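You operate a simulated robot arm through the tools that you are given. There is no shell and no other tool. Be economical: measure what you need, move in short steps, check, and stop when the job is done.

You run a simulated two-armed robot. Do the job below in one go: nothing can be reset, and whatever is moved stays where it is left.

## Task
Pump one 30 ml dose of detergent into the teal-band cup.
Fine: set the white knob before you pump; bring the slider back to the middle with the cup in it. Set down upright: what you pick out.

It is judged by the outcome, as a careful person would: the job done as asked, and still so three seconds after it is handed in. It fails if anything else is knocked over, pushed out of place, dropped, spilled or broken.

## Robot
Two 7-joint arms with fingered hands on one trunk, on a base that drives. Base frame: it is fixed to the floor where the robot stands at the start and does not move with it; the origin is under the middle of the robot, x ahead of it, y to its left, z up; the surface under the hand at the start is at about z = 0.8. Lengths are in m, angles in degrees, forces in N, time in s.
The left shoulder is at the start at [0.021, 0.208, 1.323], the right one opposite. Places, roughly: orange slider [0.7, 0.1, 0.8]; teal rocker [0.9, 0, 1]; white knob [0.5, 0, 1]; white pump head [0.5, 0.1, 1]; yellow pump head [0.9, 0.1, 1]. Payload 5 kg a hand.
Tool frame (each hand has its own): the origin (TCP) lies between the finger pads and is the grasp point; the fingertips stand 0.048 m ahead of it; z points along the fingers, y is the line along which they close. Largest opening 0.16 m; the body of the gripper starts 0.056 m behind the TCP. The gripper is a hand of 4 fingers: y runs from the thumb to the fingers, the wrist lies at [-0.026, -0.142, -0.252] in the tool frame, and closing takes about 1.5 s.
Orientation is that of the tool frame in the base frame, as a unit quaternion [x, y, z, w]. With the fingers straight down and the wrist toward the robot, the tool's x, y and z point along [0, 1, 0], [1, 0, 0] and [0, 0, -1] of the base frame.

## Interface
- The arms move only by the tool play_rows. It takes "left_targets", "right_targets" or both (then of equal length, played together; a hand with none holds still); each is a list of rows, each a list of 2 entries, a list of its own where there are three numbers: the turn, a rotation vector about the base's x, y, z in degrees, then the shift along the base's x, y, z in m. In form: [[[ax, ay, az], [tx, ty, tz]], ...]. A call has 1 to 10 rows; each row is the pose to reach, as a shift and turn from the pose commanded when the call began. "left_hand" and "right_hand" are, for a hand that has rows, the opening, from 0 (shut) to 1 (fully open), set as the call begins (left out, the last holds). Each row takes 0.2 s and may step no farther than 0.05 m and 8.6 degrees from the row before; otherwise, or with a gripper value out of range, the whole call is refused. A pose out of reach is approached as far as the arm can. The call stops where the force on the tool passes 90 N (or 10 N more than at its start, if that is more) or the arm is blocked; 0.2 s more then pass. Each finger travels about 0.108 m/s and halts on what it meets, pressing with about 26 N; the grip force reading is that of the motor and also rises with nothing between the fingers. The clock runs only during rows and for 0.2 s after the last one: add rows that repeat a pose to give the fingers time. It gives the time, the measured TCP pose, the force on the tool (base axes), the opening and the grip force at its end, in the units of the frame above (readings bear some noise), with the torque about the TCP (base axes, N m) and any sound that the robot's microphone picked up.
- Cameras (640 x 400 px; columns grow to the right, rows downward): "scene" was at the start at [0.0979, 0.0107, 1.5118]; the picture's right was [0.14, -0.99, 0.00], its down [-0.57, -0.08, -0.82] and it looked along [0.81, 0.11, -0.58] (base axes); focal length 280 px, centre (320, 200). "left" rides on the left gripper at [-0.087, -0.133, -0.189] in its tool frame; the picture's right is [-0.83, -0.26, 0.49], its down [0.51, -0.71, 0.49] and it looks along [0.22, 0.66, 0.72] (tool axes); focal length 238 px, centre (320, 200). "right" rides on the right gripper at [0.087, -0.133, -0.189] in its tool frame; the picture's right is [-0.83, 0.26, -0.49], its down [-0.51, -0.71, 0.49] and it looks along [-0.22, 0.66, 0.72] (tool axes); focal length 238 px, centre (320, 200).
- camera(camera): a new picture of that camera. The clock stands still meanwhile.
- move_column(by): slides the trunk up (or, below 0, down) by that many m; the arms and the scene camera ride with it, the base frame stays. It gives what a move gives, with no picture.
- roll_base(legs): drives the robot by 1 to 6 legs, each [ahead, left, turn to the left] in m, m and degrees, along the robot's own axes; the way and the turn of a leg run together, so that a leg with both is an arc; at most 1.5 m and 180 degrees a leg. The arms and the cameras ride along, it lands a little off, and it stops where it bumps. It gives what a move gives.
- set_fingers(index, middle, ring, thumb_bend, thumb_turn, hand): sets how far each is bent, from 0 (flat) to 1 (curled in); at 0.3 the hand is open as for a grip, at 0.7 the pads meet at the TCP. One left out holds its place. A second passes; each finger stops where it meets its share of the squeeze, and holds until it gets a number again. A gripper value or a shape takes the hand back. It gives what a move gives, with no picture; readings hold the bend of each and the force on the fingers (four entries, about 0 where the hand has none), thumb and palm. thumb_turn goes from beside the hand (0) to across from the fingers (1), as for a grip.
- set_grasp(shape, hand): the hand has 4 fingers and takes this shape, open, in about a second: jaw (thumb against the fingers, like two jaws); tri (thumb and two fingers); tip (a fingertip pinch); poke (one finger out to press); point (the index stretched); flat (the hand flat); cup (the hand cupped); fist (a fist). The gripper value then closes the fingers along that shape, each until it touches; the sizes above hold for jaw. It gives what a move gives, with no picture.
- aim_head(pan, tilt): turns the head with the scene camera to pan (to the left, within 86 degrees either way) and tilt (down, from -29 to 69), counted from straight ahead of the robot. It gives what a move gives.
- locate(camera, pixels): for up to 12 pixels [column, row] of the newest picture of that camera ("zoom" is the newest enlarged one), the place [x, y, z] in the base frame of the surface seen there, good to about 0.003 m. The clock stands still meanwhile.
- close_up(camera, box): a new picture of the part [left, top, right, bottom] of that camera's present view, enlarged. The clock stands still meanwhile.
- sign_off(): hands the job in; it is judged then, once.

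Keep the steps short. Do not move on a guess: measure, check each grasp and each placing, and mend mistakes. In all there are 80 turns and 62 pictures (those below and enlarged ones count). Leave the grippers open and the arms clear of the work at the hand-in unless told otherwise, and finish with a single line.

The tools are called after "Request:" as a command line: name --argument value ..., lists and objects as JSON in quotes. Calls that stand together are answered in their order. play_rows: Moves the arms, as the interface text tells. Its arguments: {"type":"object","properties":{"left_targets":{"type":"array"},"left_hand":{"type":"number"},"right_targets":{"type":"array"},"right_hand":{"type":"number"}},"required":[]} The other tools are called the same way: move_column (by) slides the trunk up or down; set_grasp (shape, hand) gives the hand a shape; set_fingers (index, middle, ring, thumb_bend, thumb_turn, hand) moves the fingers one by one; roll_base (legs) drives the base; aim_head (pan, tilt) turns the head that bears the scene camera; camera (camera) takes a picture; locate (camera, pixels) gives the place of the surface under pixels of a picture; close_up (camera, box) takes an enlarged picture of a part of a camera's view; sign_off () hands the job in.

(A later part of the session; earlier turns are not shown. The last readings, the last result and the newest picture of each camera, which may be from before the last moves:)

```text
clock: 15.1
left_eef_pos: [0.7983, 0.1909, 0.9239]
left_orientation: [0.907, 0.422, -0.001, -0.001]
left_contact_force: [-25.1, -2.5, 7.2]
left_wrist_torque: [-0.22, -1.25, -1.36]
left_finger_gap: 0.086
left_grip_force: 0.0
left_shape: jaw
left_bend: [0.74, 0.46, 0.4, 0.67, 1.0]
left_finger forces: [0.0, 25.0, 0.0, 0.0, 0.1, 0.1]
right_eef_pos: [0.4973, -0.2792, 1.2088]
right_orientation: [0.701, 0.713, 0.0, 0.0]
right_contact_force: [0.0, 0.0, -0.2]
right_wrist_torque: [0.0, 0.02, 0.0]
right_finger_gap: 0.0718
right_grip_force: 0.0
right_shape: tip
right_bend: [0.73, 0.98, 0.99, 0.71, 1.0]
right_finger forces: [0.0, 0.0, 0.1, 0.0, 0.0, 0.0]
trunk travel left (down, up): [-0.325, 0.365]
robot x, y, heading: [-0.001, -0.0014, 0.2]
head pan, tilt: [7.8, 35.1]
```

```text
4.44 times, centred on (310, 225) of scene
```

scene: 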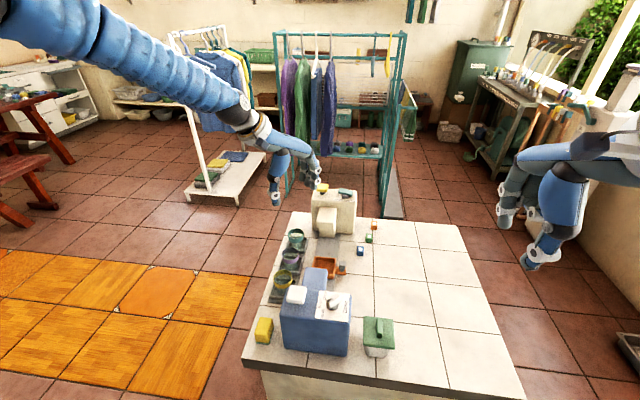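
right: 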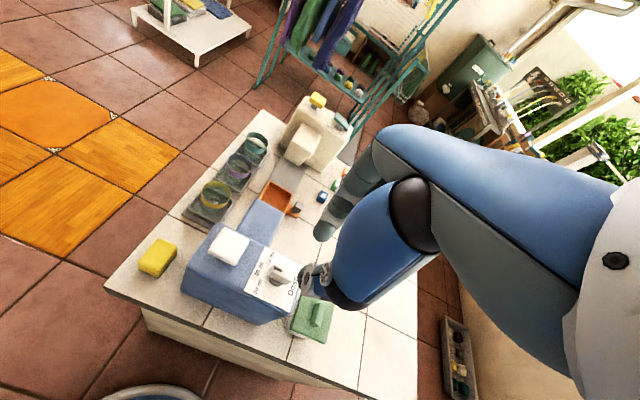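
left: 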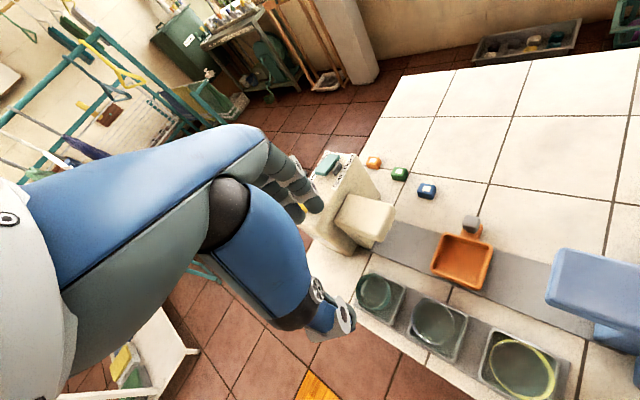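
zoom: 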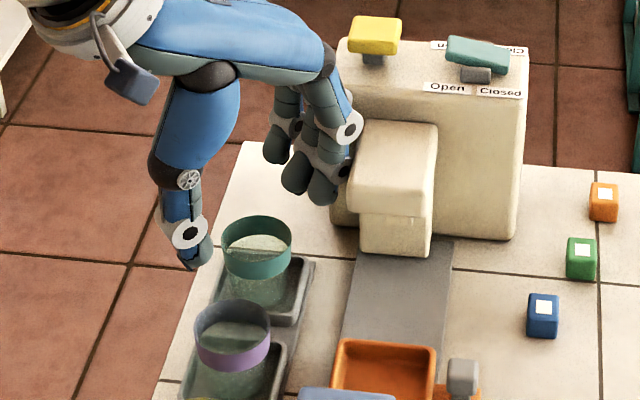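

The middle finger reads 25 N: it is touching the cream dispenser or its spout. I'll back straight up, then try a shallower yaw (-15°) so the fingers pass to the left of the dispenser.

Request:
play_rows --left_targets '[[[0, 0, 0], [-0.008, 0.004, 0.01]], [[0, 0, 0], [-0.008, 0.006, 0.05]], [[0, 0, 0], [-0.008, 0.006, 0.09]], [[0, 0, 0], [-0.004, 0.003, 0.13]], [[0, 0, 8], [0, 0, 0.14]], [[0, 0, 16], [0, 0, 0.14]], [[0, 0, 24], [0, 0, 0.14]], [[0, 0, 24], [0, 0, 0.14]]]'

Request:
close_up --camera "scene" --box '[250, 180, 370, 270]'

Request:
close_up --camera "left" --box '[230, 140, 480, 350]'

```text
clock: 16.9
left_eef_pos: [0.8025, 0.1944, 1.0645]
left_orientation: [0.798, 0.603, -0.001, 0.0]
left_contact_force: [1.2, 0.5, -0.5]
left_wrist_torque: [-0.11, 0.0, -0.03]
left_finger_gap: 0.0883
left_grip_force: 0.0
left_shape: jaw
left_bend: [0.74, 0.43, 0.4, 0.67, 1.0]
left_finger forces: [0.1, 0.1, 0.0, 0.0, 0.0, 0.0]
right_eef_pos: [0.5005, -0.2771, 1.2093]
right_orientation: [0.702, 0.713, -0.001, 0.001]
right_contact_force: [-0.6, 2.1, 0.1]
right_wrist_torque: [-0.12, 0.03, -0.01]
right_finger_gap: 0.0718
right_grip_force: 0.0
right_shape: tip
right_bend: [0.73, 0.98, 0.99, 0.71, 1.0]
right_finger forces: [0.0, 0.1, 0.1, 0.0, 0.0, 0.0]
trunk travel left (down, up): [-0.325, 0.365]
robot x, y, heading: [-0.0009, 0.0011, -0.2]
head pan, tilt: [7.8, 35.1]
```

```text
4.44 times, centred on (310, 225) of scene
```

zoom: 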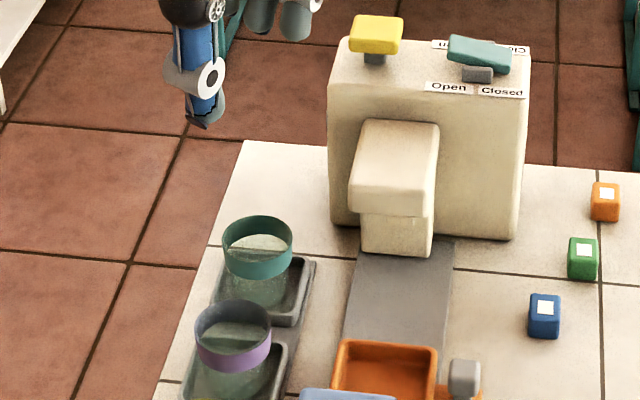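

```text
1.90 times, centred on (355, 245) of left
```

zoom: 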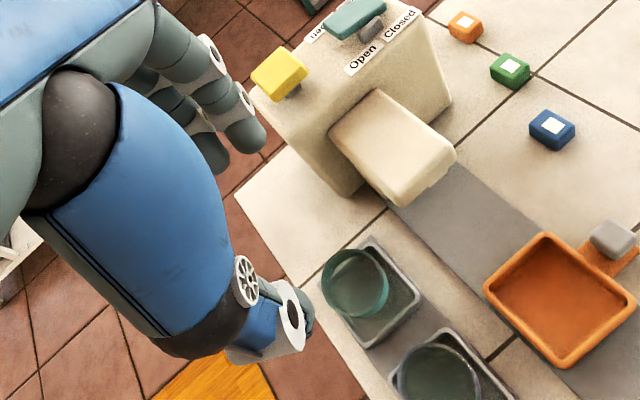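

Request:
locate --camera "zoom" --pixels '[[308, 325], [303, 310], [312, 312], [250, 140], [240, 150], [215, 160], [270, 70], [300, 60]]'

Request:
locate --camera "scene" --pixels '[[287, 204], [290, 200], [305, 182], [297, 180]]'

```text
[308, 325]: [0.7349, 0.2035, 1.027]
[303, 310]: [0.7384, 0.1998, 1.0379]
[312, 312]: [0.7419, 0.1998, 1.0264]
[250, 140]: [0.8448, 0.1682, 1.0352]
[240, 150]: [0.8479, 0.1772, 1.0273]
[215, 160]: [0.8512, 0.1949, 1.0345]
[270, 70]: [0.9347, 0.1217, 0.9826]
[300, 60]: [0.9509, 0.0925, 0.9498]
```

```text
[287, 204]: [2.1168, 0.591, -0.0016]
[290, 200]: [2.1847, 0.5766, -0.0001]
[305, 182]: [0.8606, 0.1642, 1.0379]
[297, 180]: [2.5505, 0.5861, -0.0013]
```

Request:
locate --camera "scene" --pixels '[[290, 260], [284, 256], [297, 257], [294, 249], [295, 237], [289, 235], [302, 236], [296, 241]]'

Request:
locate --camera "zoom" --pixels '[[330, 262], [382, 295], [350, 310], [325, 300], [440, 345], [402, 365], [475, 380]]'

```text
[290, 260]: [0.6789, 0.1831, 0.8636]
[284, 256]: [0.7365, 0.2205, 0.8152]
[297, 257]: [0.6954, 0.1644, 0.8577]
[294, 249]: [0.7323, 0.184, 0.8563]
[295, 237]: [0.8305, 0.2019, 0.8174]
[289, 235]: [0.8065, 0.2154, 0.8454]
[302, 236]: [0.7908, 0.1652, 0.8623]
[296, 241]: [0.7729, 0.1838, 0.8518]
```

```text
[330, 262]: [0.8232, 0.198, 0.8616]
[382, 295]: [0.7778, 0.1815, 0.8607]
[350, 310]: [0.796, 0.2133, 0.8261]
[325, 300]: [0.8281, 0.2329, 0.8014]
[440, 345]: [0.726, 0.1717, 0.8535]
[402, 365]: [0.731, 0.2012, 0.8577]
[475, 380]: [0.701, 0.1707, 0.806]
```

The purple cup's far edge is at about x 0.735 and the teal cup's front at 0.773, so the thumb fits in the 0.038 m gap. I'll narrow to 0.08 m, shift +3 mm in x and go down.

Request:
play_rows --left_targets '[[[0, 0, 0], [0.003, -0.001, -0.02]], [[0, 0, 0], [0.003, -0.001, -0.06]], [[0, 0, 0], [0.003, -0.001, -0.1]], [[0, 0, 0], [0.003, -0.001, -0.125]], [[0, 0, 0], [0.003, -0.001, -0.14]], [[0, 0, 0], [0.003, -0.001, -0.14]]]' --left_hand 0.5

Request:
close_up --camera "left" --box '[230, 140, 480, 350]'

Request:
close_up --camera "scene" --box '[250, 180, 370, 270]'

```text
clock: 18.3
left_eef_pos: [0.8038, 0.1915, 0.9245]
left_orientation: [0.798, 0.602, 0.001, 0.0]
left_contact_force: [0.5, 0.5, 0.0]
left_wrist_torque: [0.0, -0.01, 0.01]
left_finger_gap: 0.0803
left_grip_force: 0.1
left_shape: jaw
left_bend: [0.74, 0.45, 0.42, 0.69, 1.0]
left_finger forces: [0.0, 0.1, 0.0, 0.1, 0.0, 0.0]
right_eef_pos: [0.4988, -0.277, 1.2094]
right_orientation: [0.701, 0.713, 0.0, 0.0]
right_contact_force: [-0.2, 0.7, 0.8]
right_wrist_torque: [-0.01, -0.05, 0.01]
right_finger_gap: 0.0719
right_grip_force: 0.2
right_shape: tip
right_bend: [0.73, 0.98, 0.99, 0.71, 1.0]
right_finger forces: [0.0, 0.0, 0.0, 0.0, 0.0, 0.1]
trunk travel left (down, up): [-0.325, 0.365]
robot x, y, heading: [0.001, 0.0018, 0.3]
head pan, tilt: [7.8, 35.1]
```

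```text
1.90 times, centred on (355, 245) of left
```

zoom: 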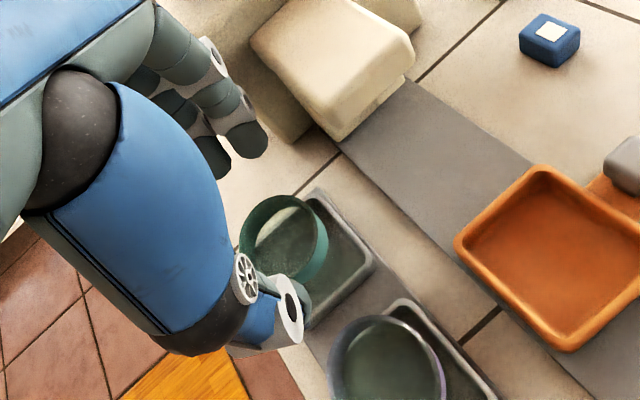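

```text
4.44 times, centred on (310, 225) of scene
```

zoom: 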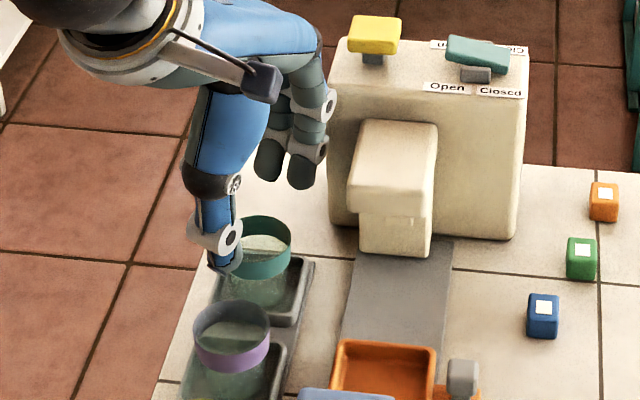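

No contact, and the cup lies between the thumb and fingers. I'll go down another 0.05 m, then close.

Request:
play_rows --left_targets '[[[0, 0, 0], [0, 0, -0.015]], [[0, 0, 0], [0, 0, -0.03]], [[0, 0, 0], [0, 0, -0.042]], [[0, 0, 0], [0, 0, -0.05]], [[0, 0, 0], [0, 0, -0.05]]]'

Request:
close_up --camera "left" --box '[230, 140, 480, 350]'

```text
clock: 19.5
left_eef_pos: [0.8055, 0.1915, 0.8747]
left_orientation: [0.799, 0.602, 0.001, 0.0]
left_contact_force: [-0.1, 0.0, 0.0]
left_wrist_torque: [0.01, 0.01, 0.0]
left_finger_gap: 0.0807
left_grip_force: 0.1
left_shape: jaw
left_bend: [0.74, 0.45, 0.42, 0.69, 1.0]
left_finger forces: [0.0, 0.0, 0.0, 0.0, 0.0, 0.0]
right_eef_pos: [0.4982, -0.279, 1.209]
right_orientation: [0.701, 0.714, -0.001, 0.0]
right_contact_force: [0.1, -0.6, 0.0]
right_wrist_torque: [-0.01, -0.03, 0.01]
right_finger_gap: 0.0723
right_grip_force: 0.1
right_shape: tip
right_bend: [0.73, 0.98, 0.99, 0.71, 1.0]
right_finger forces: [0.1, 0.1, 0.1, 0.0, 0.1, 0.0]
trunk travel left (down, up): [-0.325, 0.365]
robot x, y, heading: [-0.0007, -0.0012, -0.1]
head pan, tilt: [7.8, 35.1]
```

```text
1.90 times, centred on (355, 245) of left
```

zoom: 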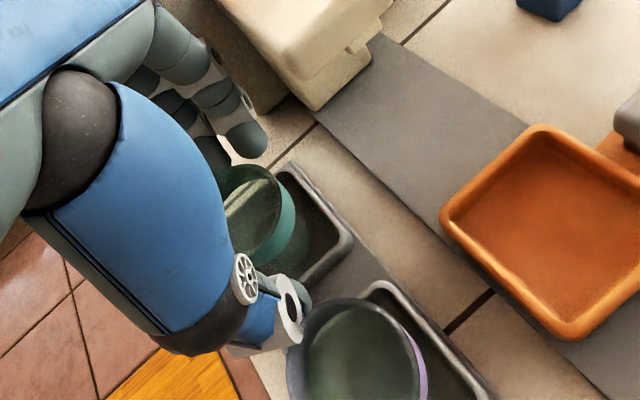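

No contacts and well placed. I'll close on the cup.

Request:
play_rows --left_targets '[[[0, 0, 0], [0, 0, 0]], [[0, 0, 0], [0, 0, 0]], [[0, 0, 0], [0, 0, 0]], [[0, 0, 0], [0, 0, 0]], [[0, 0, 0], [0, 0, 0]], [[0, 0, 0], [0, 0, 0]]]' --left_hand 0.0

Request:
close_up --camera "left" --box '[230, 140, 480, 350]'

```text
clock: 20.9
left_eef_pos: [0.805, 0.1916, 0.8741]
left_orientation: [0.799, 0.602, 0.001, -0.001]
left_contact_force: [0.2, 1.0, -0.4]
left_wrist_torque: [0.01, 0.01, 0.01]
left_finger_gap: 0.0401
left_grip_force: 25.8
left_shape: jaw
left_bend: [0.74, 0.58, 0.59, 0.75, 1.0]
left_finger forces: [13.0, 6.6, 0.1, 0.0, 21.9, 0.0]
right_eef_pos: [0.499, -0.2782, 1.2092]
right_orientation: [0.7, 0.714, 0.001, 0.0]
right_contact_force: [0.2, 0.7, 0.0]
right_wrist_torque: [-0.03, -0.01, 0.0]
right_finger_gap: 0.0721
right_grip_force: 0.0
right_shape: tip
right_bend: [0.73, 0.98, 0.99, 0.71, 1.0]
right_finger forces: [0.0, 0.1, 0.1, 0.0, 0.1, 0.0]
trunk travel left (down, up): [-0.325, 0.365]
robot x, y, heading: [0.0002, -0.0003, -0.1]
head pan, tilt: [7.8, 35.1]
```

```text
1.90 times, centred on (355, 245) of left
```

zoom: 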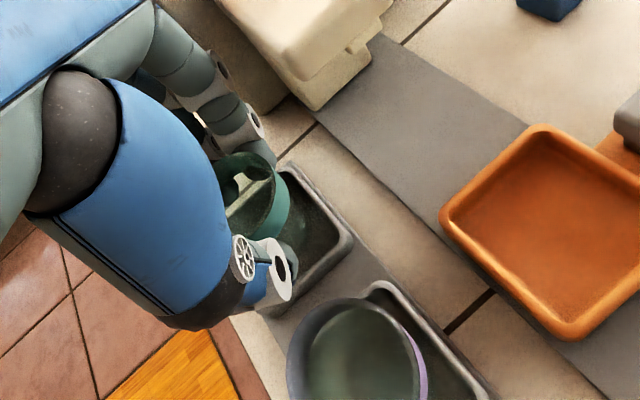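

The grip is index 13, middle 6.6 and thumb 22 N. I'll lift slowly, straight up.

Request:
play_rows --left_targets '[[[0, 0, 0], [0, 0, 0.01]], [[0, 0, 0], [0, 0, 0.03]], [[0, 0, 0], [0, 0, 0.06]], [[0, 0, 0], [0, 0, 0.1]], [[0, 0, 0], [0, 0, 0.13]], [[0, 0, 0], [0, 0, 0.13]]]'

Request:
close_up --camera "scene" --box '[250, 150, 370, 270]'

Request:
close_up --camera "left" --box '[230, 140, 480, 350]'

```text
clock: 22.3
left_eef_pos: [0.805, 0.1922, 1.0043]
left_orientation: [0.798, 0.602, -0.001, 0.0]
left_contact_force: [0.2, 0.7, -0.8]
left_wrist_torque: [-0.02, 0.02, 0.02]
left_finger_gap: 0.0403
left_grip_force: 26.3
left_shape: jaw
left_bend: [0.74, 0.58, 0.59, 0.75, 1.0]
left_finger forces: [13.0, 7.0, 0.0, 0.0, 21.9, 0.1]
right_eef_pos: [0.5006, -0.2779, 1.2086]
right_orientation: [0.701, 0.713, 0.0, 0.0]
right_contact_force: [-0.3, -0.9, 0.0]
right_wrist_torque: [-0.03, 0.04, 0.02]
right_finger_gap: 0.0719
right_grip_force: 0.0
right_shape: tip
right_bend: [0.73, 0.98, 0.99, 0.71, 1.0]
right_finger forces: [0.1, 0.1, 0.1, 0.1, 0.0, 0.1]
trunk travel left (down, up): [-0.325, 0.365]
robot x, y, heading: [-0.0011, -0.0006, -0.2]
head pan, tilt: [7.8, 35.1]
```

```text
3.33 times, centred on (310, 210) of scene
```

zoom: 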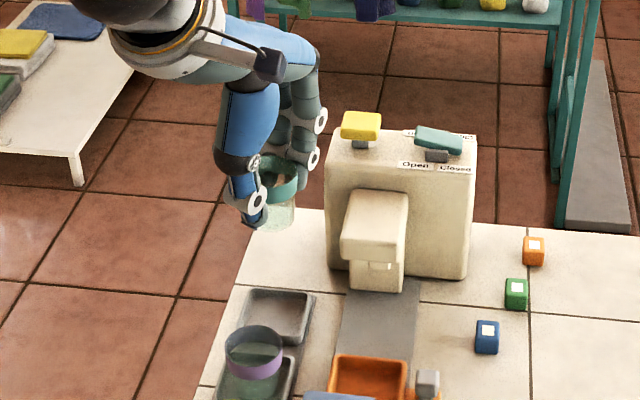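

```text
1.90 times, centred on (355, 245) of left
```

zoom: 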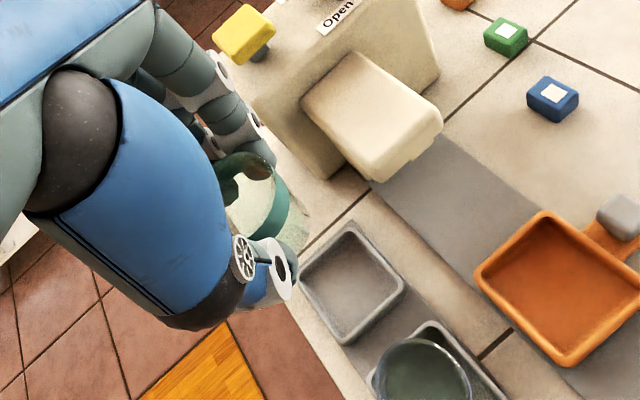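

The cup is held upright. I'll measure the cup in the hand and the slider tray's corners.

Request:
locate --camera "zoom" --pixels '[[547, 212], [637, 290], [562, 362], [477, 272], [555, 290], [280, 225], [286, 205], [260, 240], [255, 200], [615, 215]]'

Request:
locate --camera "scene" --pixels '[[297, 207], [303, 202], [293, 208], [296, 216], [303, 208]]'

```text
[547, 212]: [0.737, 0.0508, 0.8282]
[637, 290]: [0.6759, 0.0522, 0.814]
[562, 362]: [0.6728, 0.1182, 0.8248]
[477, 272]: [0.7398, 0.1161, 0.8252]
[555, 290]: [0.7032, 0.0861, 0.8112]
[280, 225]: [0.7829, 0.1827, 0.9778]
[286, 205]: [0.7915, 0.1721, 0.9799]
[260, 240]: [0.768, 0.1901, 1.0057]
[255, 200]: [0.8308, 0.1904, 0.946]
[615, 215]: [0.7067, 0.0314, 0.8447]
```

```text
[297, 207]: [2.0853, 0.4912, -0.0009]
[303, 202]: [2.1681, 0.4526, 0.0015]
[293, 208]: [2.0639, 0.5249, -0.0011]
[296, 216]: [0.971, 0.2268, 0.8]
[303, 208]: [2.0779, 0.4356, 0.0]
```

Tray centre is (0.7065, 0.084) with its floor at about 0.811. The cup centre roughly equals the TCP, and its base is about 0.068 below the TCP. I'll carry it above the tray with yaw -50.

Request:
play_rows --left_targets '[[[0, 0, 0], [0, 0, 0.015]], [[0, 0, -5], [-0.012, -0.013, 0.025]], [[0, 0, -11], [-0.03, -0.033, 0.025]], [[0, 0, -17], [-0.048, -0.053, 0.025]], [[0, 0, -23], [-0.066, -0.073, 0.025]], [[0, 0, -29], [-0.084, -0.093, 0.025]], [[0, 0, -34], [-0.0985, -0.108, 0.025]], [[0, 0, -34], [-0.0985, -0.108, 0.025]]]'

Request:
camera --camera "left"

Request:
close_up --camera "scene" --box '[260, 180, 400, 300]'

```text
clock: 24.1
left_eef_pos: [0.7082, 0.0815, 1.0311]
left_orientation: [0.94, 0.342, 0.0, 0.0]
left_contact_force: [0.1, 0.8, 0.4]
left_wrist_torque: [-0.03, 0.0, -0.02]
left_finger_gap: 0.0399
left_grip_force: 25.9
left_shape: jaw
left_bend: [0.74, 0.58, 0.59, 0.75, 1.0]
left_finger forces: [13.1, 7.2, 0.0, 0.0, 21.8, 0.0]
right_eef_pos: [0.4986, -0.2768, 1.208]
right_orientation: [0.701, 0.713, -0.001, 0.0]
right_contact_force: [0.6, 0.3, 0.0]
right_wrist_torque: [-0.03, -0.04, -0.01]
right_finger_gap: 0.0721
right_grip_force: 0.0
right_shape: tip
right_bend: [0.73, 0.98, 0.99, 0.71, 1.0]
right_finger forces: [0.0, 0.0, 0.0, 0.0, 0.0, 0.0]
trunk travel left (down, up): [-0.325, 0.365]
robot x, y, heading: [-0.0009, 0.001, 0.3]
head pan, tilt: [7.8, 35.1]
```

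```text
20 pictures are left
```

left: 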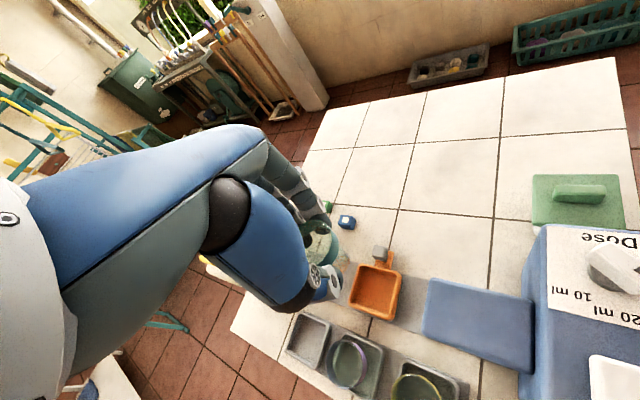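

```text
3.33 times, centred on (330, 240) of scene
```

zoom: 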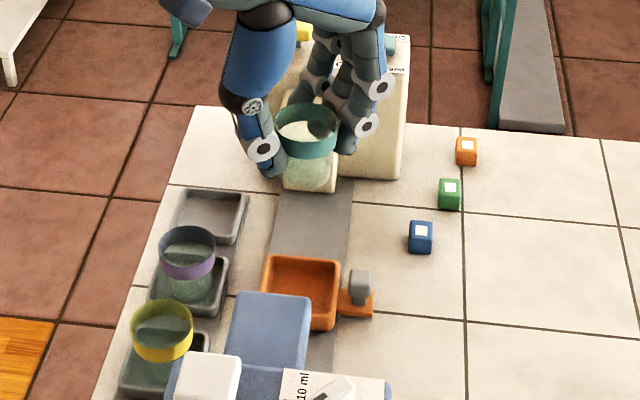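

Request:
locate --camera "left" --pixels '[[430, 283], [424, 330], [532, 368], [377, 291], [355, 264], [400, 273], [391, 318], [350, 306], [337, 248], [334, 256], [381, 253]]'

Request:
locate --camera "zoom" --pixels '[[307, 145], [283, 135], [335, 140], [278, 120], [337, 118], [320, 385], [340, 380]]'

```text
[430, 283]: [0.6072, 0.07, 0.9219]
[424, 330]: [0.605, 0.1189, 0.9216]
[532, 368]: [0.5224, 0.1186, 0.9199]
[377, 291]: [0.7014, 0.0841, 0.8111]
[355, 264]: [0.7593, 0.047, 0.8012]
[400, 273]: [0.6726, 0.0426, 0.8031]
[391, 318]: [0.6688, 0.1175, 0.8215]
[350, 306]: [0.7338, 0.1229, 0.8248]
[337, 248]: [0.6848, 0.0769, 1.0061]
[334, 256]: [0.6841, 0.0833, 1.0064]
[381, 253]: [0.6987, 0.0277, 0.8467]
```

```text
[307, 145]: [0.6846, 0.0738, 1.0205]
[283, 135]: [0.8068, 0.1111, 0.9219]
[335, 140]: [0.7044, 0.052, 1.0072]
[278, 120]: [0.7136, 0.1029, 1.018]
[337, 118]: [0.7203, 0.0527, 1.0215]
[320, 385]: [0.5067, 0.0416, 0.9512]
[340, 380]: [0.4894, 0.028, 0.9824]
```

The cup centre is at (0.712, 0.078), and the tray centre is (0.705, 0.084). I'll correct by (-0.007, +0.006) and go down to just above the tray floor.

Request:
play_rows --left_targets '[[[0, 0, 0], [-0.007, 0.006, -0.01]], [[0, 0, 0], [-0.007, 0.006, -0.045]], [[0, 0, 0], [-0.007, 0.006, -0.08]], [[0, 0, 0], [-0.007, 0.006, -0.11]], [[0, 0, 0], [-0.007, 0.006, -0.13]], [[0, 0, 0], [-0.007, 0.006, -0.14]], [[0, 0, 0], [-0.007, 0.006, -0.14]]]'

Request:
close_up --camera "scene" --box '[270, 210, 390, 300]'

```text
clock: 25.7
left_eef_pos: [0.7, 0.0901, 0.8898]
left_orientation: [0.94, 0.342, 0.0, 0.0]
left_contact_force: [0.2, 0.0, -0.7]
left_wrist_torque: [0.03, 0.0, 0.01]
left_finger_gap: 0.04
left_grip_force: 26.1
left_shape: jaw
left_bend: [0.74, 0.58, 0.59, 0.75, 1.0]
left_finger forces: [13.1, 7.2, 0.0, 0.0, 21.9, 0.0]
right_eef_pos: [0.4999, -0.2762, 1.2091]
right_orientation: [0.701, 0.713, 0.0, 0.0]
right_contact_force: [-0.5, 0.2, -0.6]
right_wrist_torque: [0.0, 0.03, 0.03]
right_finger_gap: 0.072
right_grip_force: 0.1
right_shape: tip
right_bend: [0.73, 0.98, 0.99, 0.71, 1.0]
right_finger forces: [0.0, 0.0, 0.0, 0.0, 0.0, 0.1]
trunk travel left (down, up): [-0.325, 0.365]
robot x, y, heading: [0.0018, -0.0024, -0.0]
head pan, tilt: [7.8, 35.1]
```

```text
4.44 times, centred on (330, 255) of scene
```

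zoom: 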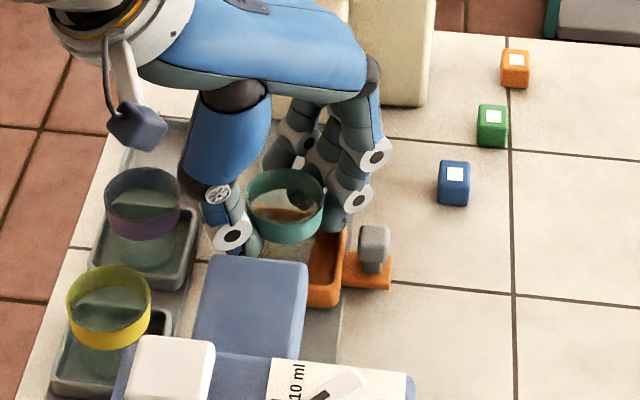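

Request:
locate --camera "zoom" --pixels '[[285, 230], [252, 215], [320, 212], [285, 215], [340, 260], [325, 295], [318, 250]]'

```text
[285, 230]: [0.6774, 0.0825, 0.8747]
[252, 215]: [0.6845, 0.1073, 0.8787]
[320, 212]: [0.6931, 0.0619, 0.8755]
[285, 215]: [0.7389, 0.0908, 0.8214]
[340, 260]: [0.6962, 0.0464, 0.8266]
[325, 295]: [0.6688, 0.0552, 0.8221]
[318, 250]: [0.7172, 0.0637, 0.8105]
```

The cup is centred (0.705, 0.085). I'll lower it in small steps until contact.

Request:
play_rows --left_targets '[[[0, 0, 0], [0, 0, -0.004]], [[0, 0, 0], [0, 0, -0.008]], [[0, 0, 0], [0, 0, -0.008]]]'

```text
clock: 26.5
left_eef_pos: [0.7011, 0.0899, 0.8814]
left_orientation: [0.94, 0.341, 0.0, 0.001]
left_contact_force: [0.6, 0.2, -0.6]
left_wrist_torque: [0.01, -0.01, 0.0]
left_finger_gap: 0.0398
left_grip_force: 26.0
left_shape: jaw
left_bend: [0.74, 0.58, 0.59, 0.75, 1.0]
left_finger forces: [13.2, 7.2, 0.0, 0.0, 21.9, 0.0]
right_eef_pos: [0.4993, -0.2786, 1.2092]
right_orientation: [0.7, 0.714, 0.0, -0.001]
right_contact_force: [-0.5, 0.0, 0.1]
right_wrist_torque: [0.0, -0.01, 0.01]
right_finger_gap: 0.0722
right_grip_force: 0.1
right_shape: tip
right_bend: [0.73, 0.98, 0.99, 0.71, 1.0]
right_finger forces: [0.1, 0.1, 0.0, 0.1, 0.0, 0.0]
trunk travel left (down, up): [-0.325, 0.365]
robot x, y, heading: [0.002, -0.0012, 0.3]
head pan, tilt: [7.8, 35.1]
```

Request:
play_rows --left_targets '[[[0, 0, 0], [0, 0, -0.002]], [[0, 0, 0], [0, 0, -0.004]], [[0, 0, 0], [0, 0, -0.004]]]'

```text
clock: 27.3
left_eef_pos: [0.6996, 0.0886, 0.8772]
left_orientation: [0.94, 0.342, 0.0, 0.001]
left_contact_force: [-0.4, 0.7, 1.7]
left_wrist_torque: [-0.01, -0.08, -0.01]
left_finger_gap: 0.0402
left_grip_force: 25.8
left_shape: jaw
left_bend: [0.74, 0.58, 0.59, 0.75, 1.0]
left_finger forces: [13.2, 7.2, 0.0, 0.1, 22.0, 0.0]
right_eef_pos: [0.4999, -0.2775, 1.2094]
right_orientation: [0.701, 0.713, 0.0, 0.0]
right_contact_force: [0.3, -0.3, 0.9]
right_wrist_torque: [0.01, 0.0, 0.01]
right_finger_gap: 0.0718
right_grip_force: 0.1
right_shape: tip
right_bend: [0.73, 0.98, 0.99, 0.71, 1.0]
right_finger forces: [0.0, 0.0, 0.0, 0.1, 0.0, 0.0]
trunk travel left (down, up): [-0.325, 0.365]
robot x, y, heading: [0.0024, -0.0013, -0.1]
head pan, tilt: [7.8, 35.1]
```

A light touch registers (1.7 N). I'll open moderately and hold still.

Request:
play_rows --left_targets '[[[0, 0, 0], [0, 0, -0.001]], [[0, 0, 0], [0, 0, -0.001]], [[0, 0, 0], [0, 0, -0.001]], [[0, 0, 0], [0, 0, -0.001]]]' --left_hand 0.48

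Request:
close_up --camera "scene" --box '[270, 210, 390, 300]'

```text
clock: 28.3
left_eef_pos: [0.6981, 0.0913, 0.8766]
left_orientation: [0.94, 0.342, 0.0, 0.0]
left_contact_force: [-16.2, 11.4, 10.5]
left_wrist_torque: [-0.28, -0.84, 0.18]
left_finger_gap: 0.0738
left_grip_force: 0.0
left_shape: jaw
left_bend: [0.75, 0.46, 0.45, 0.71, 1.0]
left_finger forces: [10.6, 1.6, 14.5, 0.0, 0.0, 0.0]
right_eef_pos: [0.4975, -0.2765, 1.21]
right_orientation: [0.701, 0.713, 0.002, 0.001]
right_contact_force: [-1.0, -0.1, -0.2]
right_wrist_torque: [0.02, 0.03, 0.01]
right_finger_gap: 0.0719
right_grip_force: 0.0
right_shape: tip
right_bend: [0.73, 0.98, 0.99, 0.71, 1.0]
right_finger forces: [0.0, 0.0, 0.1, 0.0, 0.1, 0.0]
trunk travel left (down, up): [-0.325, 0.365]
robot x, y, heading: [-0.0014, -0.0011, -0.1]
head pan, tilt: [7.8, 35.1]
```

```text
4.44 times, centred on (330, 255) of scene
```

zoom: 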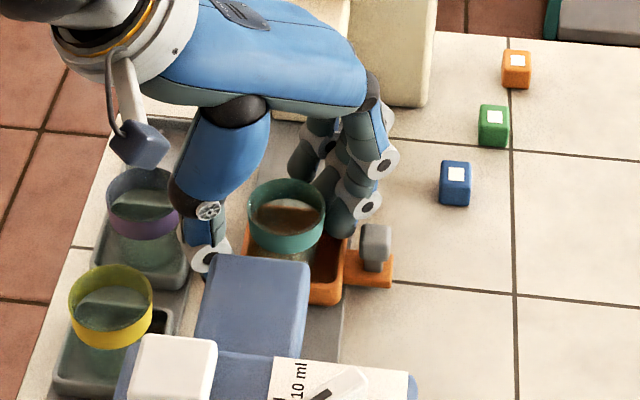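

The thumb is off the cup, but the fingertips rest on the tray rim (10–14 N). I'll raise straight up gently.

Request:
play_rows --left_targets '[[[0, 0, 0], [0, 0, 0.008]], [[0, 0, 0], [0, 0, 0.02]], [[0, 0, 0], [0, 0, 0.04]], [[0, 0, 0], [0, 0, 0.07]], [[0, 0, 0], [0, 0, 0.11]], [[0, 0, 0], [0, 0, 0.15]], [[0, 0, 0], [0, 0, 0.15]]]'

Request:
close_up --camera "scene" --box '[270, 210, 390, 300]'

```text
clock: 29.9
left_eef_pos: [0.7004, 0.0909, 1.0238]
left_orientation: [0.94, 0.342, -0.002, 0.0]
left_contact_force: [-0.3, 0.1, 0.0]
left_wrist_torque: [0.0, 0.03, -0.03]
left_finger_gap: 0.0765
left_grip_force: 0.0
left_shape: jaw
left_bend: [0.74, 0.46, 0.43, 0.71, 1.0]
left_finger forces: [0.0, 0.1, 0.1, 0.0, 0.1, 0.1]
right_eef_pos: [0.5006, -0.2775, 1.2086]
right_orientation: [0.701, 0.713, -0.001, -0.001]
right_contact_force: [0.7, -0.1, -0.3]
right_wrist_torque: [0.02, 0.09, 0.02]
right_finger_gap: 0.0718
right_grip_force: 0.0
right_shape: tip
right_bend: [0.73, 0.98, 0.99, 0.71, 1.0]
right_finger forces: [0.1, 0.1, 0.1, 0.0, 0.1, 0.0]
trunk travel left (down, up): [-0.325, 0.365]
robot x, y, heading: [0.0016, -0.0018, -0.4]
head pan, tilt: [7.8, 35.1]
```

```text
4.44 times, centred on (330, 255) of scene
```

zoom: 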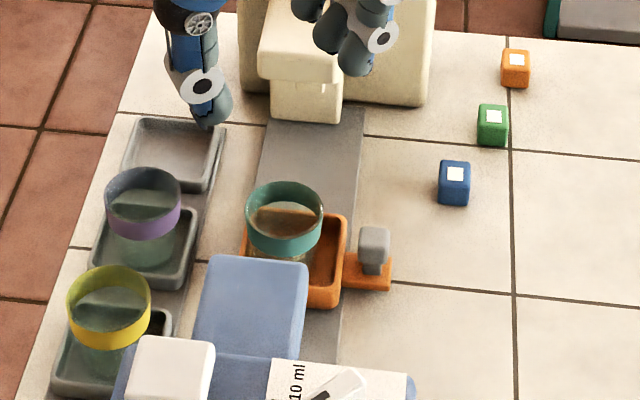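

The cup stands upright in the slider tray. Next, the left arm retracts. The right hand takes a poke shape and turns 85° in free space, because the slider handle has to be pushed from the side, clear of the blue body.

Request:
set_grasp --hand "right" --shape "poke"

Request:
play_rows --left_targets '[[[0, 0, 0], [0, 0.01, 0.05]], [[0, 0, 0], [0, 0.03, 0.09]], [[0, 0, 5], [0, 0.07, 0.12]], [[0, 0, 10], [0, 0.11, 0.15]], [[0, 0, 15], [0, 0.155, 0.17]], [[0, 0, 20], [0, 0.2, 0.18]], [[0, 0, 25], [0, 0.245, 0.2]], [[0, 0, 30], [0, 0.29, 0.2]], [[0, 0, 35], [0, 0.335, 0.2]], [[0, 0, 40], [0, 0.37, 0.2]]]' --right_targets '[[[0, 0, 8.5], [0.015, 0.01, 0]], [[0, 0, 17], [0.03, 0.02, 0]], [[0, 0, 25.5], [0.045, 0.03, -0.01]], [[0, 0, 34], [0.06, 0.04, -0.02]], [[0, 0, 42.5], [0.075, 0.05, -0.03]], [[0, 0, 51], [0.09, 0.06, -0.04]], [[0, 0, 59.5], [0.105, 0.07, -0.05]], [[0, 0, 68], [0.12, 0.08, -0.06]], [[0, 0, 76.5], [0.135, 0.09, -0.06]], [[0, 0, 85], [0.15, 0.1, -0.06]]]'

Request:
camera --camera "scene"

```text
clock: 30.8
left_eef_pos: [0.7005, 0.0904, 1.0248]
left_orientation: [0.94, 0.342, 0.0, 0.0]
left_contact_force: [1.2, 1.0, 0.1]
left_wrist_torque: [-0.01, 0.06, -0.02]
left_finger_gap: 0.0762
left_grip_force: 0.0
left_shape: jaw
left_bend: [0.74, 0.46, 0.43, 0.71, 1.0]
left_finger forces: [0.1, 0.0, 0.0, 0.0, 0.1, 0.1]
right_eef_pos: [0.4996, -0.2786, 1.2088]
right_orientation: [0.701, 0.714, 0.0, -0.001]
right_contact_force: [-0.1, 0.2, 0.7]
right_wrist_torque: [0.01, 0.03, 0.0]
right_finger_gap: 0.0
right_grip_force: 0.1
right_shape: poke
right_bend: [0.7, 0.7, 0.99, 1.0, 1.0]
right_finger forces: [0.0, 0.1, 0.1, 0.0, 0.1, 0.0]
trunk travel left (down, up): [-0.325, 0.365]
robot x, y, heading: [0.0021, 0.0006, 0.0]
head pan, tilt: [7.8, 35.1]
```

```text
refused: row 1 steps farther than a row can; nothing moved
```

```text
15 pictures are left
```

scene: 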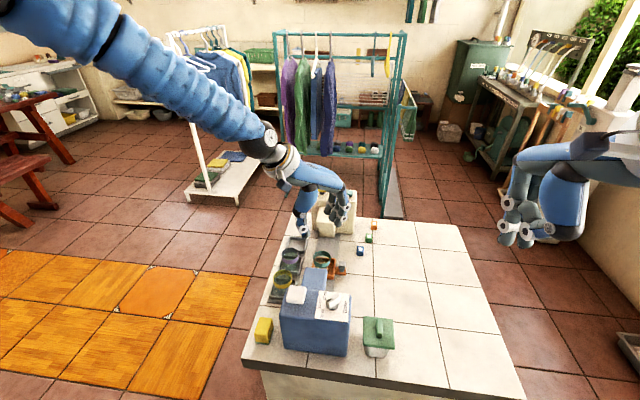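

Row 1 was marginally too long. I'll switch the right hand to "point" (index stretched, so the palm stays well off to the side) and redo the moves with shorter rows.

Request:
set_grasp --hand "right" --shape "point"

Request:
play_rows --left_targets '[[[0, 0, 0], [0, 0.01, 0.04]], [[0, 0, 0], [0, 0.03, 0.08]], [[0, 0, 5], [0, 0.065, 0.11]], [[0, 0, 10], [0, 0.105, 0.13]], [[0, 0, 15], [0, 0.15, 0.15]], [[0, 0, 20], [0, 0.195, 0.16]], [[0, 0, 25], [0, 0.24, 0.18]], [[0, 0, 30], [0, 0.285, 0.18]], [[0, 0, 35], [0, 0.33, 0.18]], [[0, 0, 40], [0, 0.37, 0.18]]]' --right_targets '[[[0, 0, 8.5], [0.015, 0.01, 0]], [[0, 0, 17], [0.03, 0.02, 0]], [[0, 0, 25.5], [0.045, 0.03, -0.01]], [[0, 0, 34], [0.06, 0.04, -0.02]], [[0, 0, 42.5], [0.075, 0.05, -0.03]], [[0, 0, 51], [0.09, 0.06, -0.04]], [[0, 0, 59.5], [0.105, 0.07, -0.05]], [[0, 0, 68], [0.12, 0.08, -0.06]], [[0, 0, 76.5], [0.135, 0.09, -0.06]], [[0, 0, 85], [0.15, 0.1, -0.06]]]'

Request:
camera --camera "scene"

```text
clock: 31.7
left_eef_pos: [0.6996, 0.0907, 1.0248]
left_orientation: [0.94, 0.342, 0.0, 0.0]
left_contact_force: [-0.5, 0.0, -0.5]
left_wrist_torque: [-0.01, 0.01, 0.02]
left_finger_gap: 0.0763
left_grip_force: 0.0
left_shape: jaw
left_bend: [0.74, 0.46, 0.43, 0.71, 1.0]
left_finger forces: [0.0, 0.1, 0.0, 0.0, 0.0, 0.0]
right_eef_pos: [0.5, -0.2775, 1.208]
right_orientation: [0.701, 0.713, 0.0, 0.0]
right_contact_force: [0.0, -0.5, 0.4]
right_wrist_torque: [0.04, 0.02, -0.01]
right_finger_gap: 0.0
right_grip_force: 0.1
right_shape: point
right_bend: [0.19, 1.0, 1.0, 0.99, 0.87]
right_finger forces: [0.0, 0.0, 0.0, 0.0, 0.0, 0.1]
trunk travel left (down, up): [-0.325, 0.365]
robot x, y, heading: [0.0006, 0.0004, 0.1]
head pan, tilt: [7.8, 35.1]
```

```text
clock: 33.9
left_eef_pos: [0.7025, 0.4635, 1.2065]
left_orientation: [0.766, 0.643, -0.001, 0.0]
left_contact_force: [0.4, 0.6, -0.7]
left_wrist_torque: [-0.11, 0.04, -0.03]
left_finger_gap: 0.0766
left_grip_force: 0.1
left_shape: jaw
left_bend: [0.74, 0.46, 0.43, 0.71, 1.0]
left_finger forces: [0.0, 0.0, 0.0, 0.0, 0.1, 0.0]
right_eef_pos: [0.6509, -0.1771, 1.1478]
right_orientation: [0.034, 0.999, 0.0, 0.0]
right_contact_force: [0.4, 0.8, -0.1]
right_wrist_torque: [-0.07, 0.08, 0.03]
right_finger_gap: 0.0
right_grip_force: 0.2
right_shape: point
right_bend: [0.19, 1.0, 1.0, 0.99, 0.87]
right_finger forces: [0.0, 0.0, 0.0, 0.0, 0.0, 0.0]
trunk travel left (down, up): [-0.325, 0.365]
robot x, y, heading: [0.0009, -0.0013, -0.1]
head pan, tilt: [7.8, 35.1]
```

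```text
14 pictures are left
```

scene: 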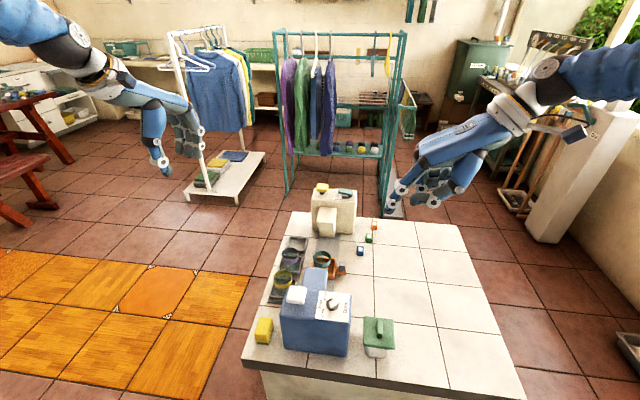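

The finger now points left and down. I'll measure its tip (around px 389,212), the knob and the handle.

Request:
locate --camera "scene" --pixels '[[389, 211], [387, 214], [391, 206], [396, 200], [418, 203], [432, 206], [342, 268], [344, 273], [335, 262], [331, 307], [334, 303]]'

Request:
close_up --camera "right" --box '[130, 100, 450, 400]'

```text
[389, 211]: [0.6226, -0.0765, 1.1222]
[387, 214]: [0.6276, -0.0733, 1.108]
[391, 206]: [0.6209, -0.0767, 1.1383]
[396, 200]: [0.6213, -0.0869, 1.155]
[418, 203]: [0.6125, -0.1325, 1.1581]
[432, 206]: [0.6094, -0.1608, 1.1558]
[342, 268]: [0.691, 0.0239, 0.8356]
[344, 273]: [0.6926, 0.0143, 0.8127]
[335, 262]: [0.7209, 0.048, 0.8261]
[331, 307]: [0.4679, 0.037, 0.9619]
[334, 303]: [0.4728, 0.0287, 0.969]
```

```text
1.33 times, centred on (290, 250) of right
```

zoom: 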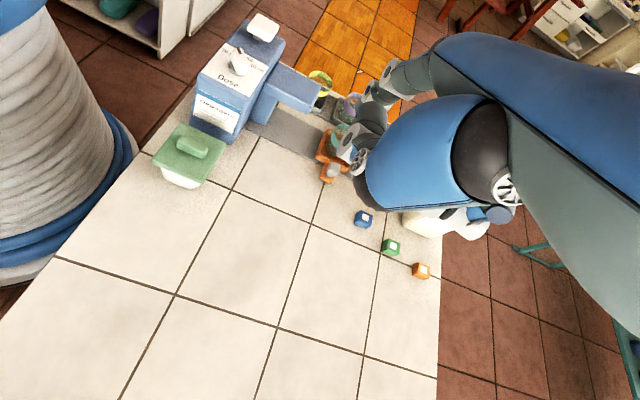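

Relative to the TCP, the fingertip is about (-0.021, +0.105, -0.047). I'll bring it to the far side of the handle, over x 0.735, y 0.033, first staying high.

Request:
play_rows --right_targets '[[[0, 0, 0], [0.03, 0, -0.02]], [[0, 0, 0], [0.06, 0.01, -0.05]], [[0, 0, 0], [0.09, 0.03, -0.08]], [[0, 0, 0], [0.105, 0.06, -0.11]], [[0, 0, 0], [0.105, 0.09, -0.14]], [[0, 0, 0], [0.105, 0.106, -0.17]], [[0, 0, 0], [0.105, 0.106, -0.2]], [[0, 0, 0], [0.105, 0.106, -0.22]], [[0, 0, 0], [0.105, 0.106, -0.22]]]'

Request:
close_up --camera "scene" --box '[270, 210, 430, 320]'

Request:
locate --camera "zoom" --pixels '[[280, 165], [285, 175], [290, 150], [283, 225], [290, 240], [200, 195]]'

```text
clock: 35.9
left_eef_pos: [0.7007, 0.4619, 1.2083]
left_orientation: [0.766, 0.643, 0.0, 0.001]
left_contact_force: [-0.6, -0.1, -0.7]
left_wrist_torque: [-0.02, -0.04, 0.01]
left_finger_gap: 0.0768
left_grip_force: 0.0
left_shape: jaw
left_bend: [0.74, 0.46, 0.43, 0.71, 1.0]
left_finger forces: [0.0, 0.0, 0.0, 0.0, 0.0, 0.0]
right_eef_pos: [0.7549, -0.0724, 0.927]
right_orientation: [0.035, 0.999, 0.0, 0.001]
right_contact_force: [-0.1, 0.8, 0.4]
right_wrist_torque: [0.0, -0.04, -0.02]
right_finger_gap: 0.0003
right_grip_force: 0.0
right_shape: point
right_bend: [0.19, 1.0, 1.0, 0.99, 0.87]
right_finger forces: [0.0, 0.0, 0.0, 0.1, 0.1, 0.1]
trunk travel left (down, up): [-0.325, 0.365]
robot x, y, heading: [0.0004, 0.0033, 0.0]
head pan, tilt: [7.8, 35.1]
```

```text
3.64 times, centred on (350, 265) of scene
```

zoom: 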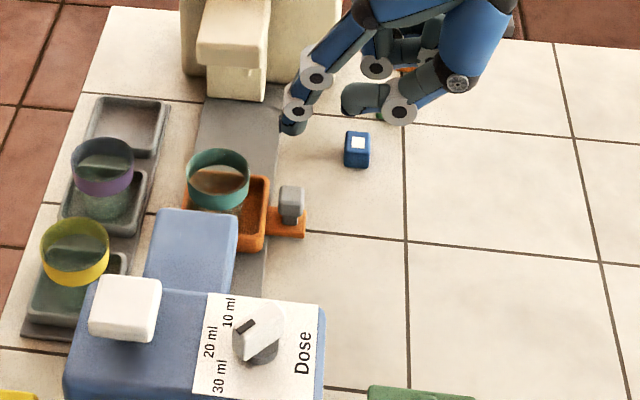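

```text
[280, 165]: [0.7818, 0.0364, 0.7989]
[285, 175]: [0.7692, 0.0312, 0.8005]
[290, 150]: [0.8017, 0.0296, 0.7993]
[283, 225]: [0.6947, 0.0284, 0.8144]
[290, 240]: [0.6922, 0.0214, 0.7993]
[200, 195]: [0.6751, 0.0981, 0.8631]
```

The finger is beyond the handle and still high. The knob looks questionable from here, so I'll check it up close before going on.

Request:
close_up --camera "scene" --box '[315, 280, 365, 320]'

Request:
locate --camera "zoom" --pixels '[[165, 260], [195, 245], [225, 225], [265, 200], [320, 205], [290, 245], [230, 290], [195, 320], [150, 300], [350, 160]]'

```text
10.00 times, centred on (340, 300) of scene
```

zoom: 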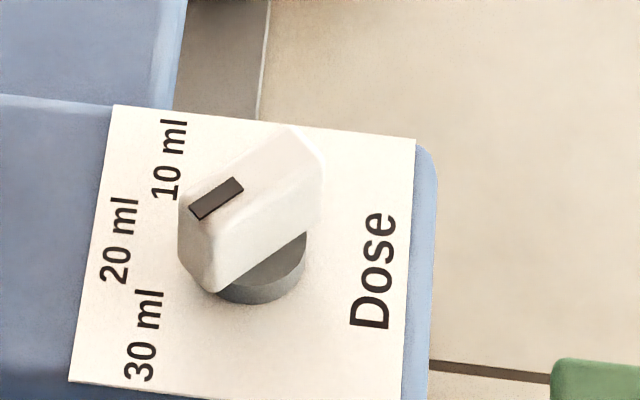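

```text
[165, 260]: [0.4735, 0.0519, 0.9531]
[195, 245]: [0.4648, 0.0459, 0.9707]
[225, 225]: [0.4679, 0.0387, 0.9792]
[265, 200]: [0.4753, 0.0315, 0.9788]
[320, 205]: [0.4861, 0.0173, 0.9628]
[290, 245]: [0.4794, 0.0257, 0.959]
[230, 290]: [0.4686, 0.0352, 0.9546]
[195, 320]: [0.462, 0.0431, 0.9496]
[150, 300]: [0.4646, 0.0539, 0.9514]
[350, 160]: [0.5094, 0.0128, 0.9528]
```

The pointer is aligned with 30 ml. Now I'll lower the finger beside the handle.

Request:
play_rows --right_targets '[[[0, 0, 0], [0, 0, -0.015]], [[0, 0, 0], [0, 0, -0.03]], [[0, 0, 0], [0, 0, -0.042]], [[0, 0, 0], [0, -0.002, -0.05]], [[0, 0, 0], [0, -0.002, -0.05]]]'

Request:
close_up --camera "scene" --box '[300, 220, 380, 290]'

Request:
locate --camera "zoom" --pixels '[[305, 180], [310, 195], [315, 210], [345, 245], [345, 225], [325, 235], [165, 160]]'

```text
clock: 37.1
left_eef_pos: [0.7013, 0.4618, 1.2063]
left_orientation: [0.766, 0.643, 0.0, 0.0]
left_contact_force: [0.3, -0.3, 0.2]
left_wrist_torque: [-0.04, 0.03, 0.0]
left_finger_gap: 0.0766
left_grip_force: 0.1
left_shape: jaw
left_bend: [0.74, 0.46, 0.43, 0.71, 1.0]
left_finger forces: [0.0, 0.1, 0.0, 0.0, 0.0, 0.0]
right_eef_pos: [0.7539, -0.074, 0.8779]
right_orientation: [0.035, 0.999, 0.0, 0.001]
right_contact_force: [0.1, 0.2, -0.8]
right_wrist_torque: [-0.01, -0.01, 0.03]
right_finger_gap: 0.0001
right_grip_force: 0.0
right_shape: point
right_bend: [0.19, 1.0, 1.0, 0.99, 0.87]
right_finger forces: [0.0, 0.0, 0.0, 0.0, 0.0, 0.1]
trunk travel left (down, up): [-0.325, 0.365]
robot x, y, heading: [-0.0014, -0.0007, 0.3]
head pan, tilt: [7.8, 35.1]
```

```text
5.71 times, centred on (340, 255) of scene
```

zoom: 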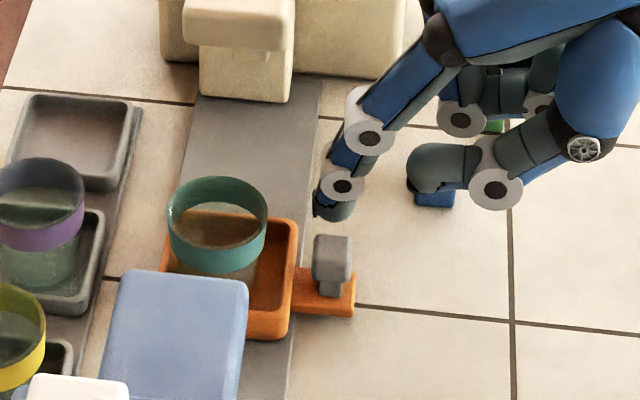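

```text
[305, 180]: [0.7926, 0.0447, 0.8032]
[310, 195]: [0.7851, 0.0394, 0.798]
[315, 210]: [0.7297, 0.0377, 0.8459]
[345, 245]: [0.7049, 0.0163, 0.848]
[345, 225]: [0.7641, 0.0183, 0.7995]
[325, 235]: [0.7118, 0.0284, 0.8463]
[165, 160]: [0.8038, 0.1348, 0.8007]
```

The fingertip is just beyond the handle's far edge. I'll lower 5 mm more and push slowly toward -x.

Request:
play_rows --right_targets '[[[0, 0, 0], [0, 0, -0.005]], [[0, 0, 0], [-0.008, 0, -0.005]], [[0, 0, 0], [-0.016, 0, -0.005]], [[0, 0, 0], [-0.024, 0, -0.005]], [[0, 0, 0], [-0.032, 0, -0.005]], [[0, 0, 0], [-0.04, 0, -0.005]], [[0, 0, 0], [-0.05, 0, -0.005]], [[0, 0, 0], [-0.05, 0, -0.005]]]'

Request:
close_up --camera "scene" --box '[290, 220, 380, 290]'

```text
clock: 38.9
left_eef_pos: [0.7015, 0.4618, 1.2072]
left_orientation: [0.766, 0.642, 0.0, -0.001]
left_contact_force: [-0.2, -1.1, -0.6]
left_wrist_torque: [-0.02, 0.0, 0.0]
left_finger_gap: 0.0766
left_grip_force: 0.0
left_shape: jaw
left_bend: [0.74, 0.46, 0.43, 0.71, 1.0]
left_finger forces: [0.0, 0.0, 0.1, 0.0, 0.1, 0.0]
right_eef_pos: [0.7039, -0.0748, 0.873]
right_orientation: [0.034, 0.999, 0.0, 0.0]
right_contact_force: [0.3, 0.3, -0.8]
right_wrist_torque: [0.01, -0.02, -0.02]
right_finger_gap: 0.1538
right_grip_force: 0.0
right_shape: point
right_bend: [0.19, 1.0, 1.0, 0.99, 0.87]
right_finger forces: [0.0, 0.0, 0.0, 0.0, 0.0, 0.0]
trunk travel left (down, up): [-0.325, 0.365]
robot x, y, heading: [0.0001, -0.0018, -0.1]
head pan, tilt: [7.8, 35.1]
```

```text
5.71 times, centred on (335, 255) of scene
```

zoom: 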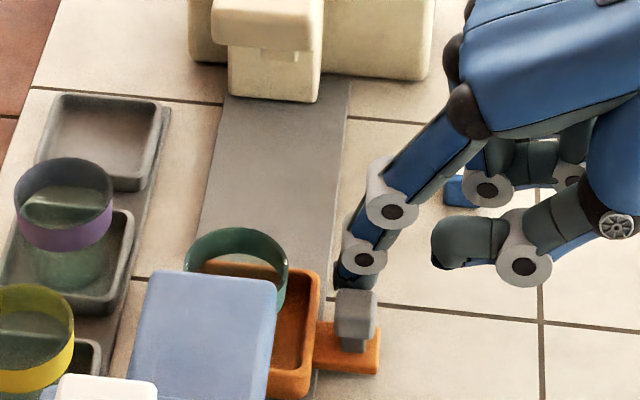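

The slider follows with the cup. I'll continue, slowly.

Request:
play_rows --right_targets '[[[0, 0, 0], [-0.008, 0, 0]], [[0, 0, 0], [-0.016, 0, 0]], [[0, 0, 0], [-0.024, 0, 0]], [[0, 0, 0], [-0.032, 0, 0]], [[0, 0, 0], [-0.04, 0, 0]], [[0, 0, 0], [-0.048, 0, 0]], [[0, 0, 0], [-0.056, 0, 0]], [[0, 0, 0], [-0.064, 0, 0]], [[0, 0, 0], [-0.072, 0, 0]], [[0, 0, 0], [-0.072, 0, 0]]]'

```text
clock: 41.1
left_eef_pos: [0.6993, 0.4622, 1.2069]
left_orientation: [0.766, 0.643, 0.001, 0.0]
left_contact_force: [-0.3, 0.3, 0.6]
left_wrist_torque: [0.03, 0.02, 0.01]
left_finger_gap: 0.0766
left_grip_force: 0.0
left_shape: jaw
left_bend: [0.74, 0.46, 0.43, 0.71, 1.0]
left_finger forces: [0.0, 0.0, 0.0, 0.1, 0.1, 0.0]
right_eef_pos: [0.6316, -0.0737, 0.8734]
right_orientation: [0.035, 0.999, 0.0, 0.0]
right_contact_force: [1.7, -0.2, 0.4]
right_wrist_torque: [-0.04, -0.01, -0.12]
right_finger_gap: 0.1536
right_grip_force: 0.1
right_shape: point
right_bend: [0.19, 1.0, 1.0, 0.99, 0.87]
right_finger forces: [1.3, 0.1, 0.0, 0.1, 0.1, 0.1]
trunk travel left (down, up): [-0.325, 0.365]
robot x, y, heading: [0.0038, -0.0014, -0.1]
head pan, tilt: [7.8, 35.1]
```

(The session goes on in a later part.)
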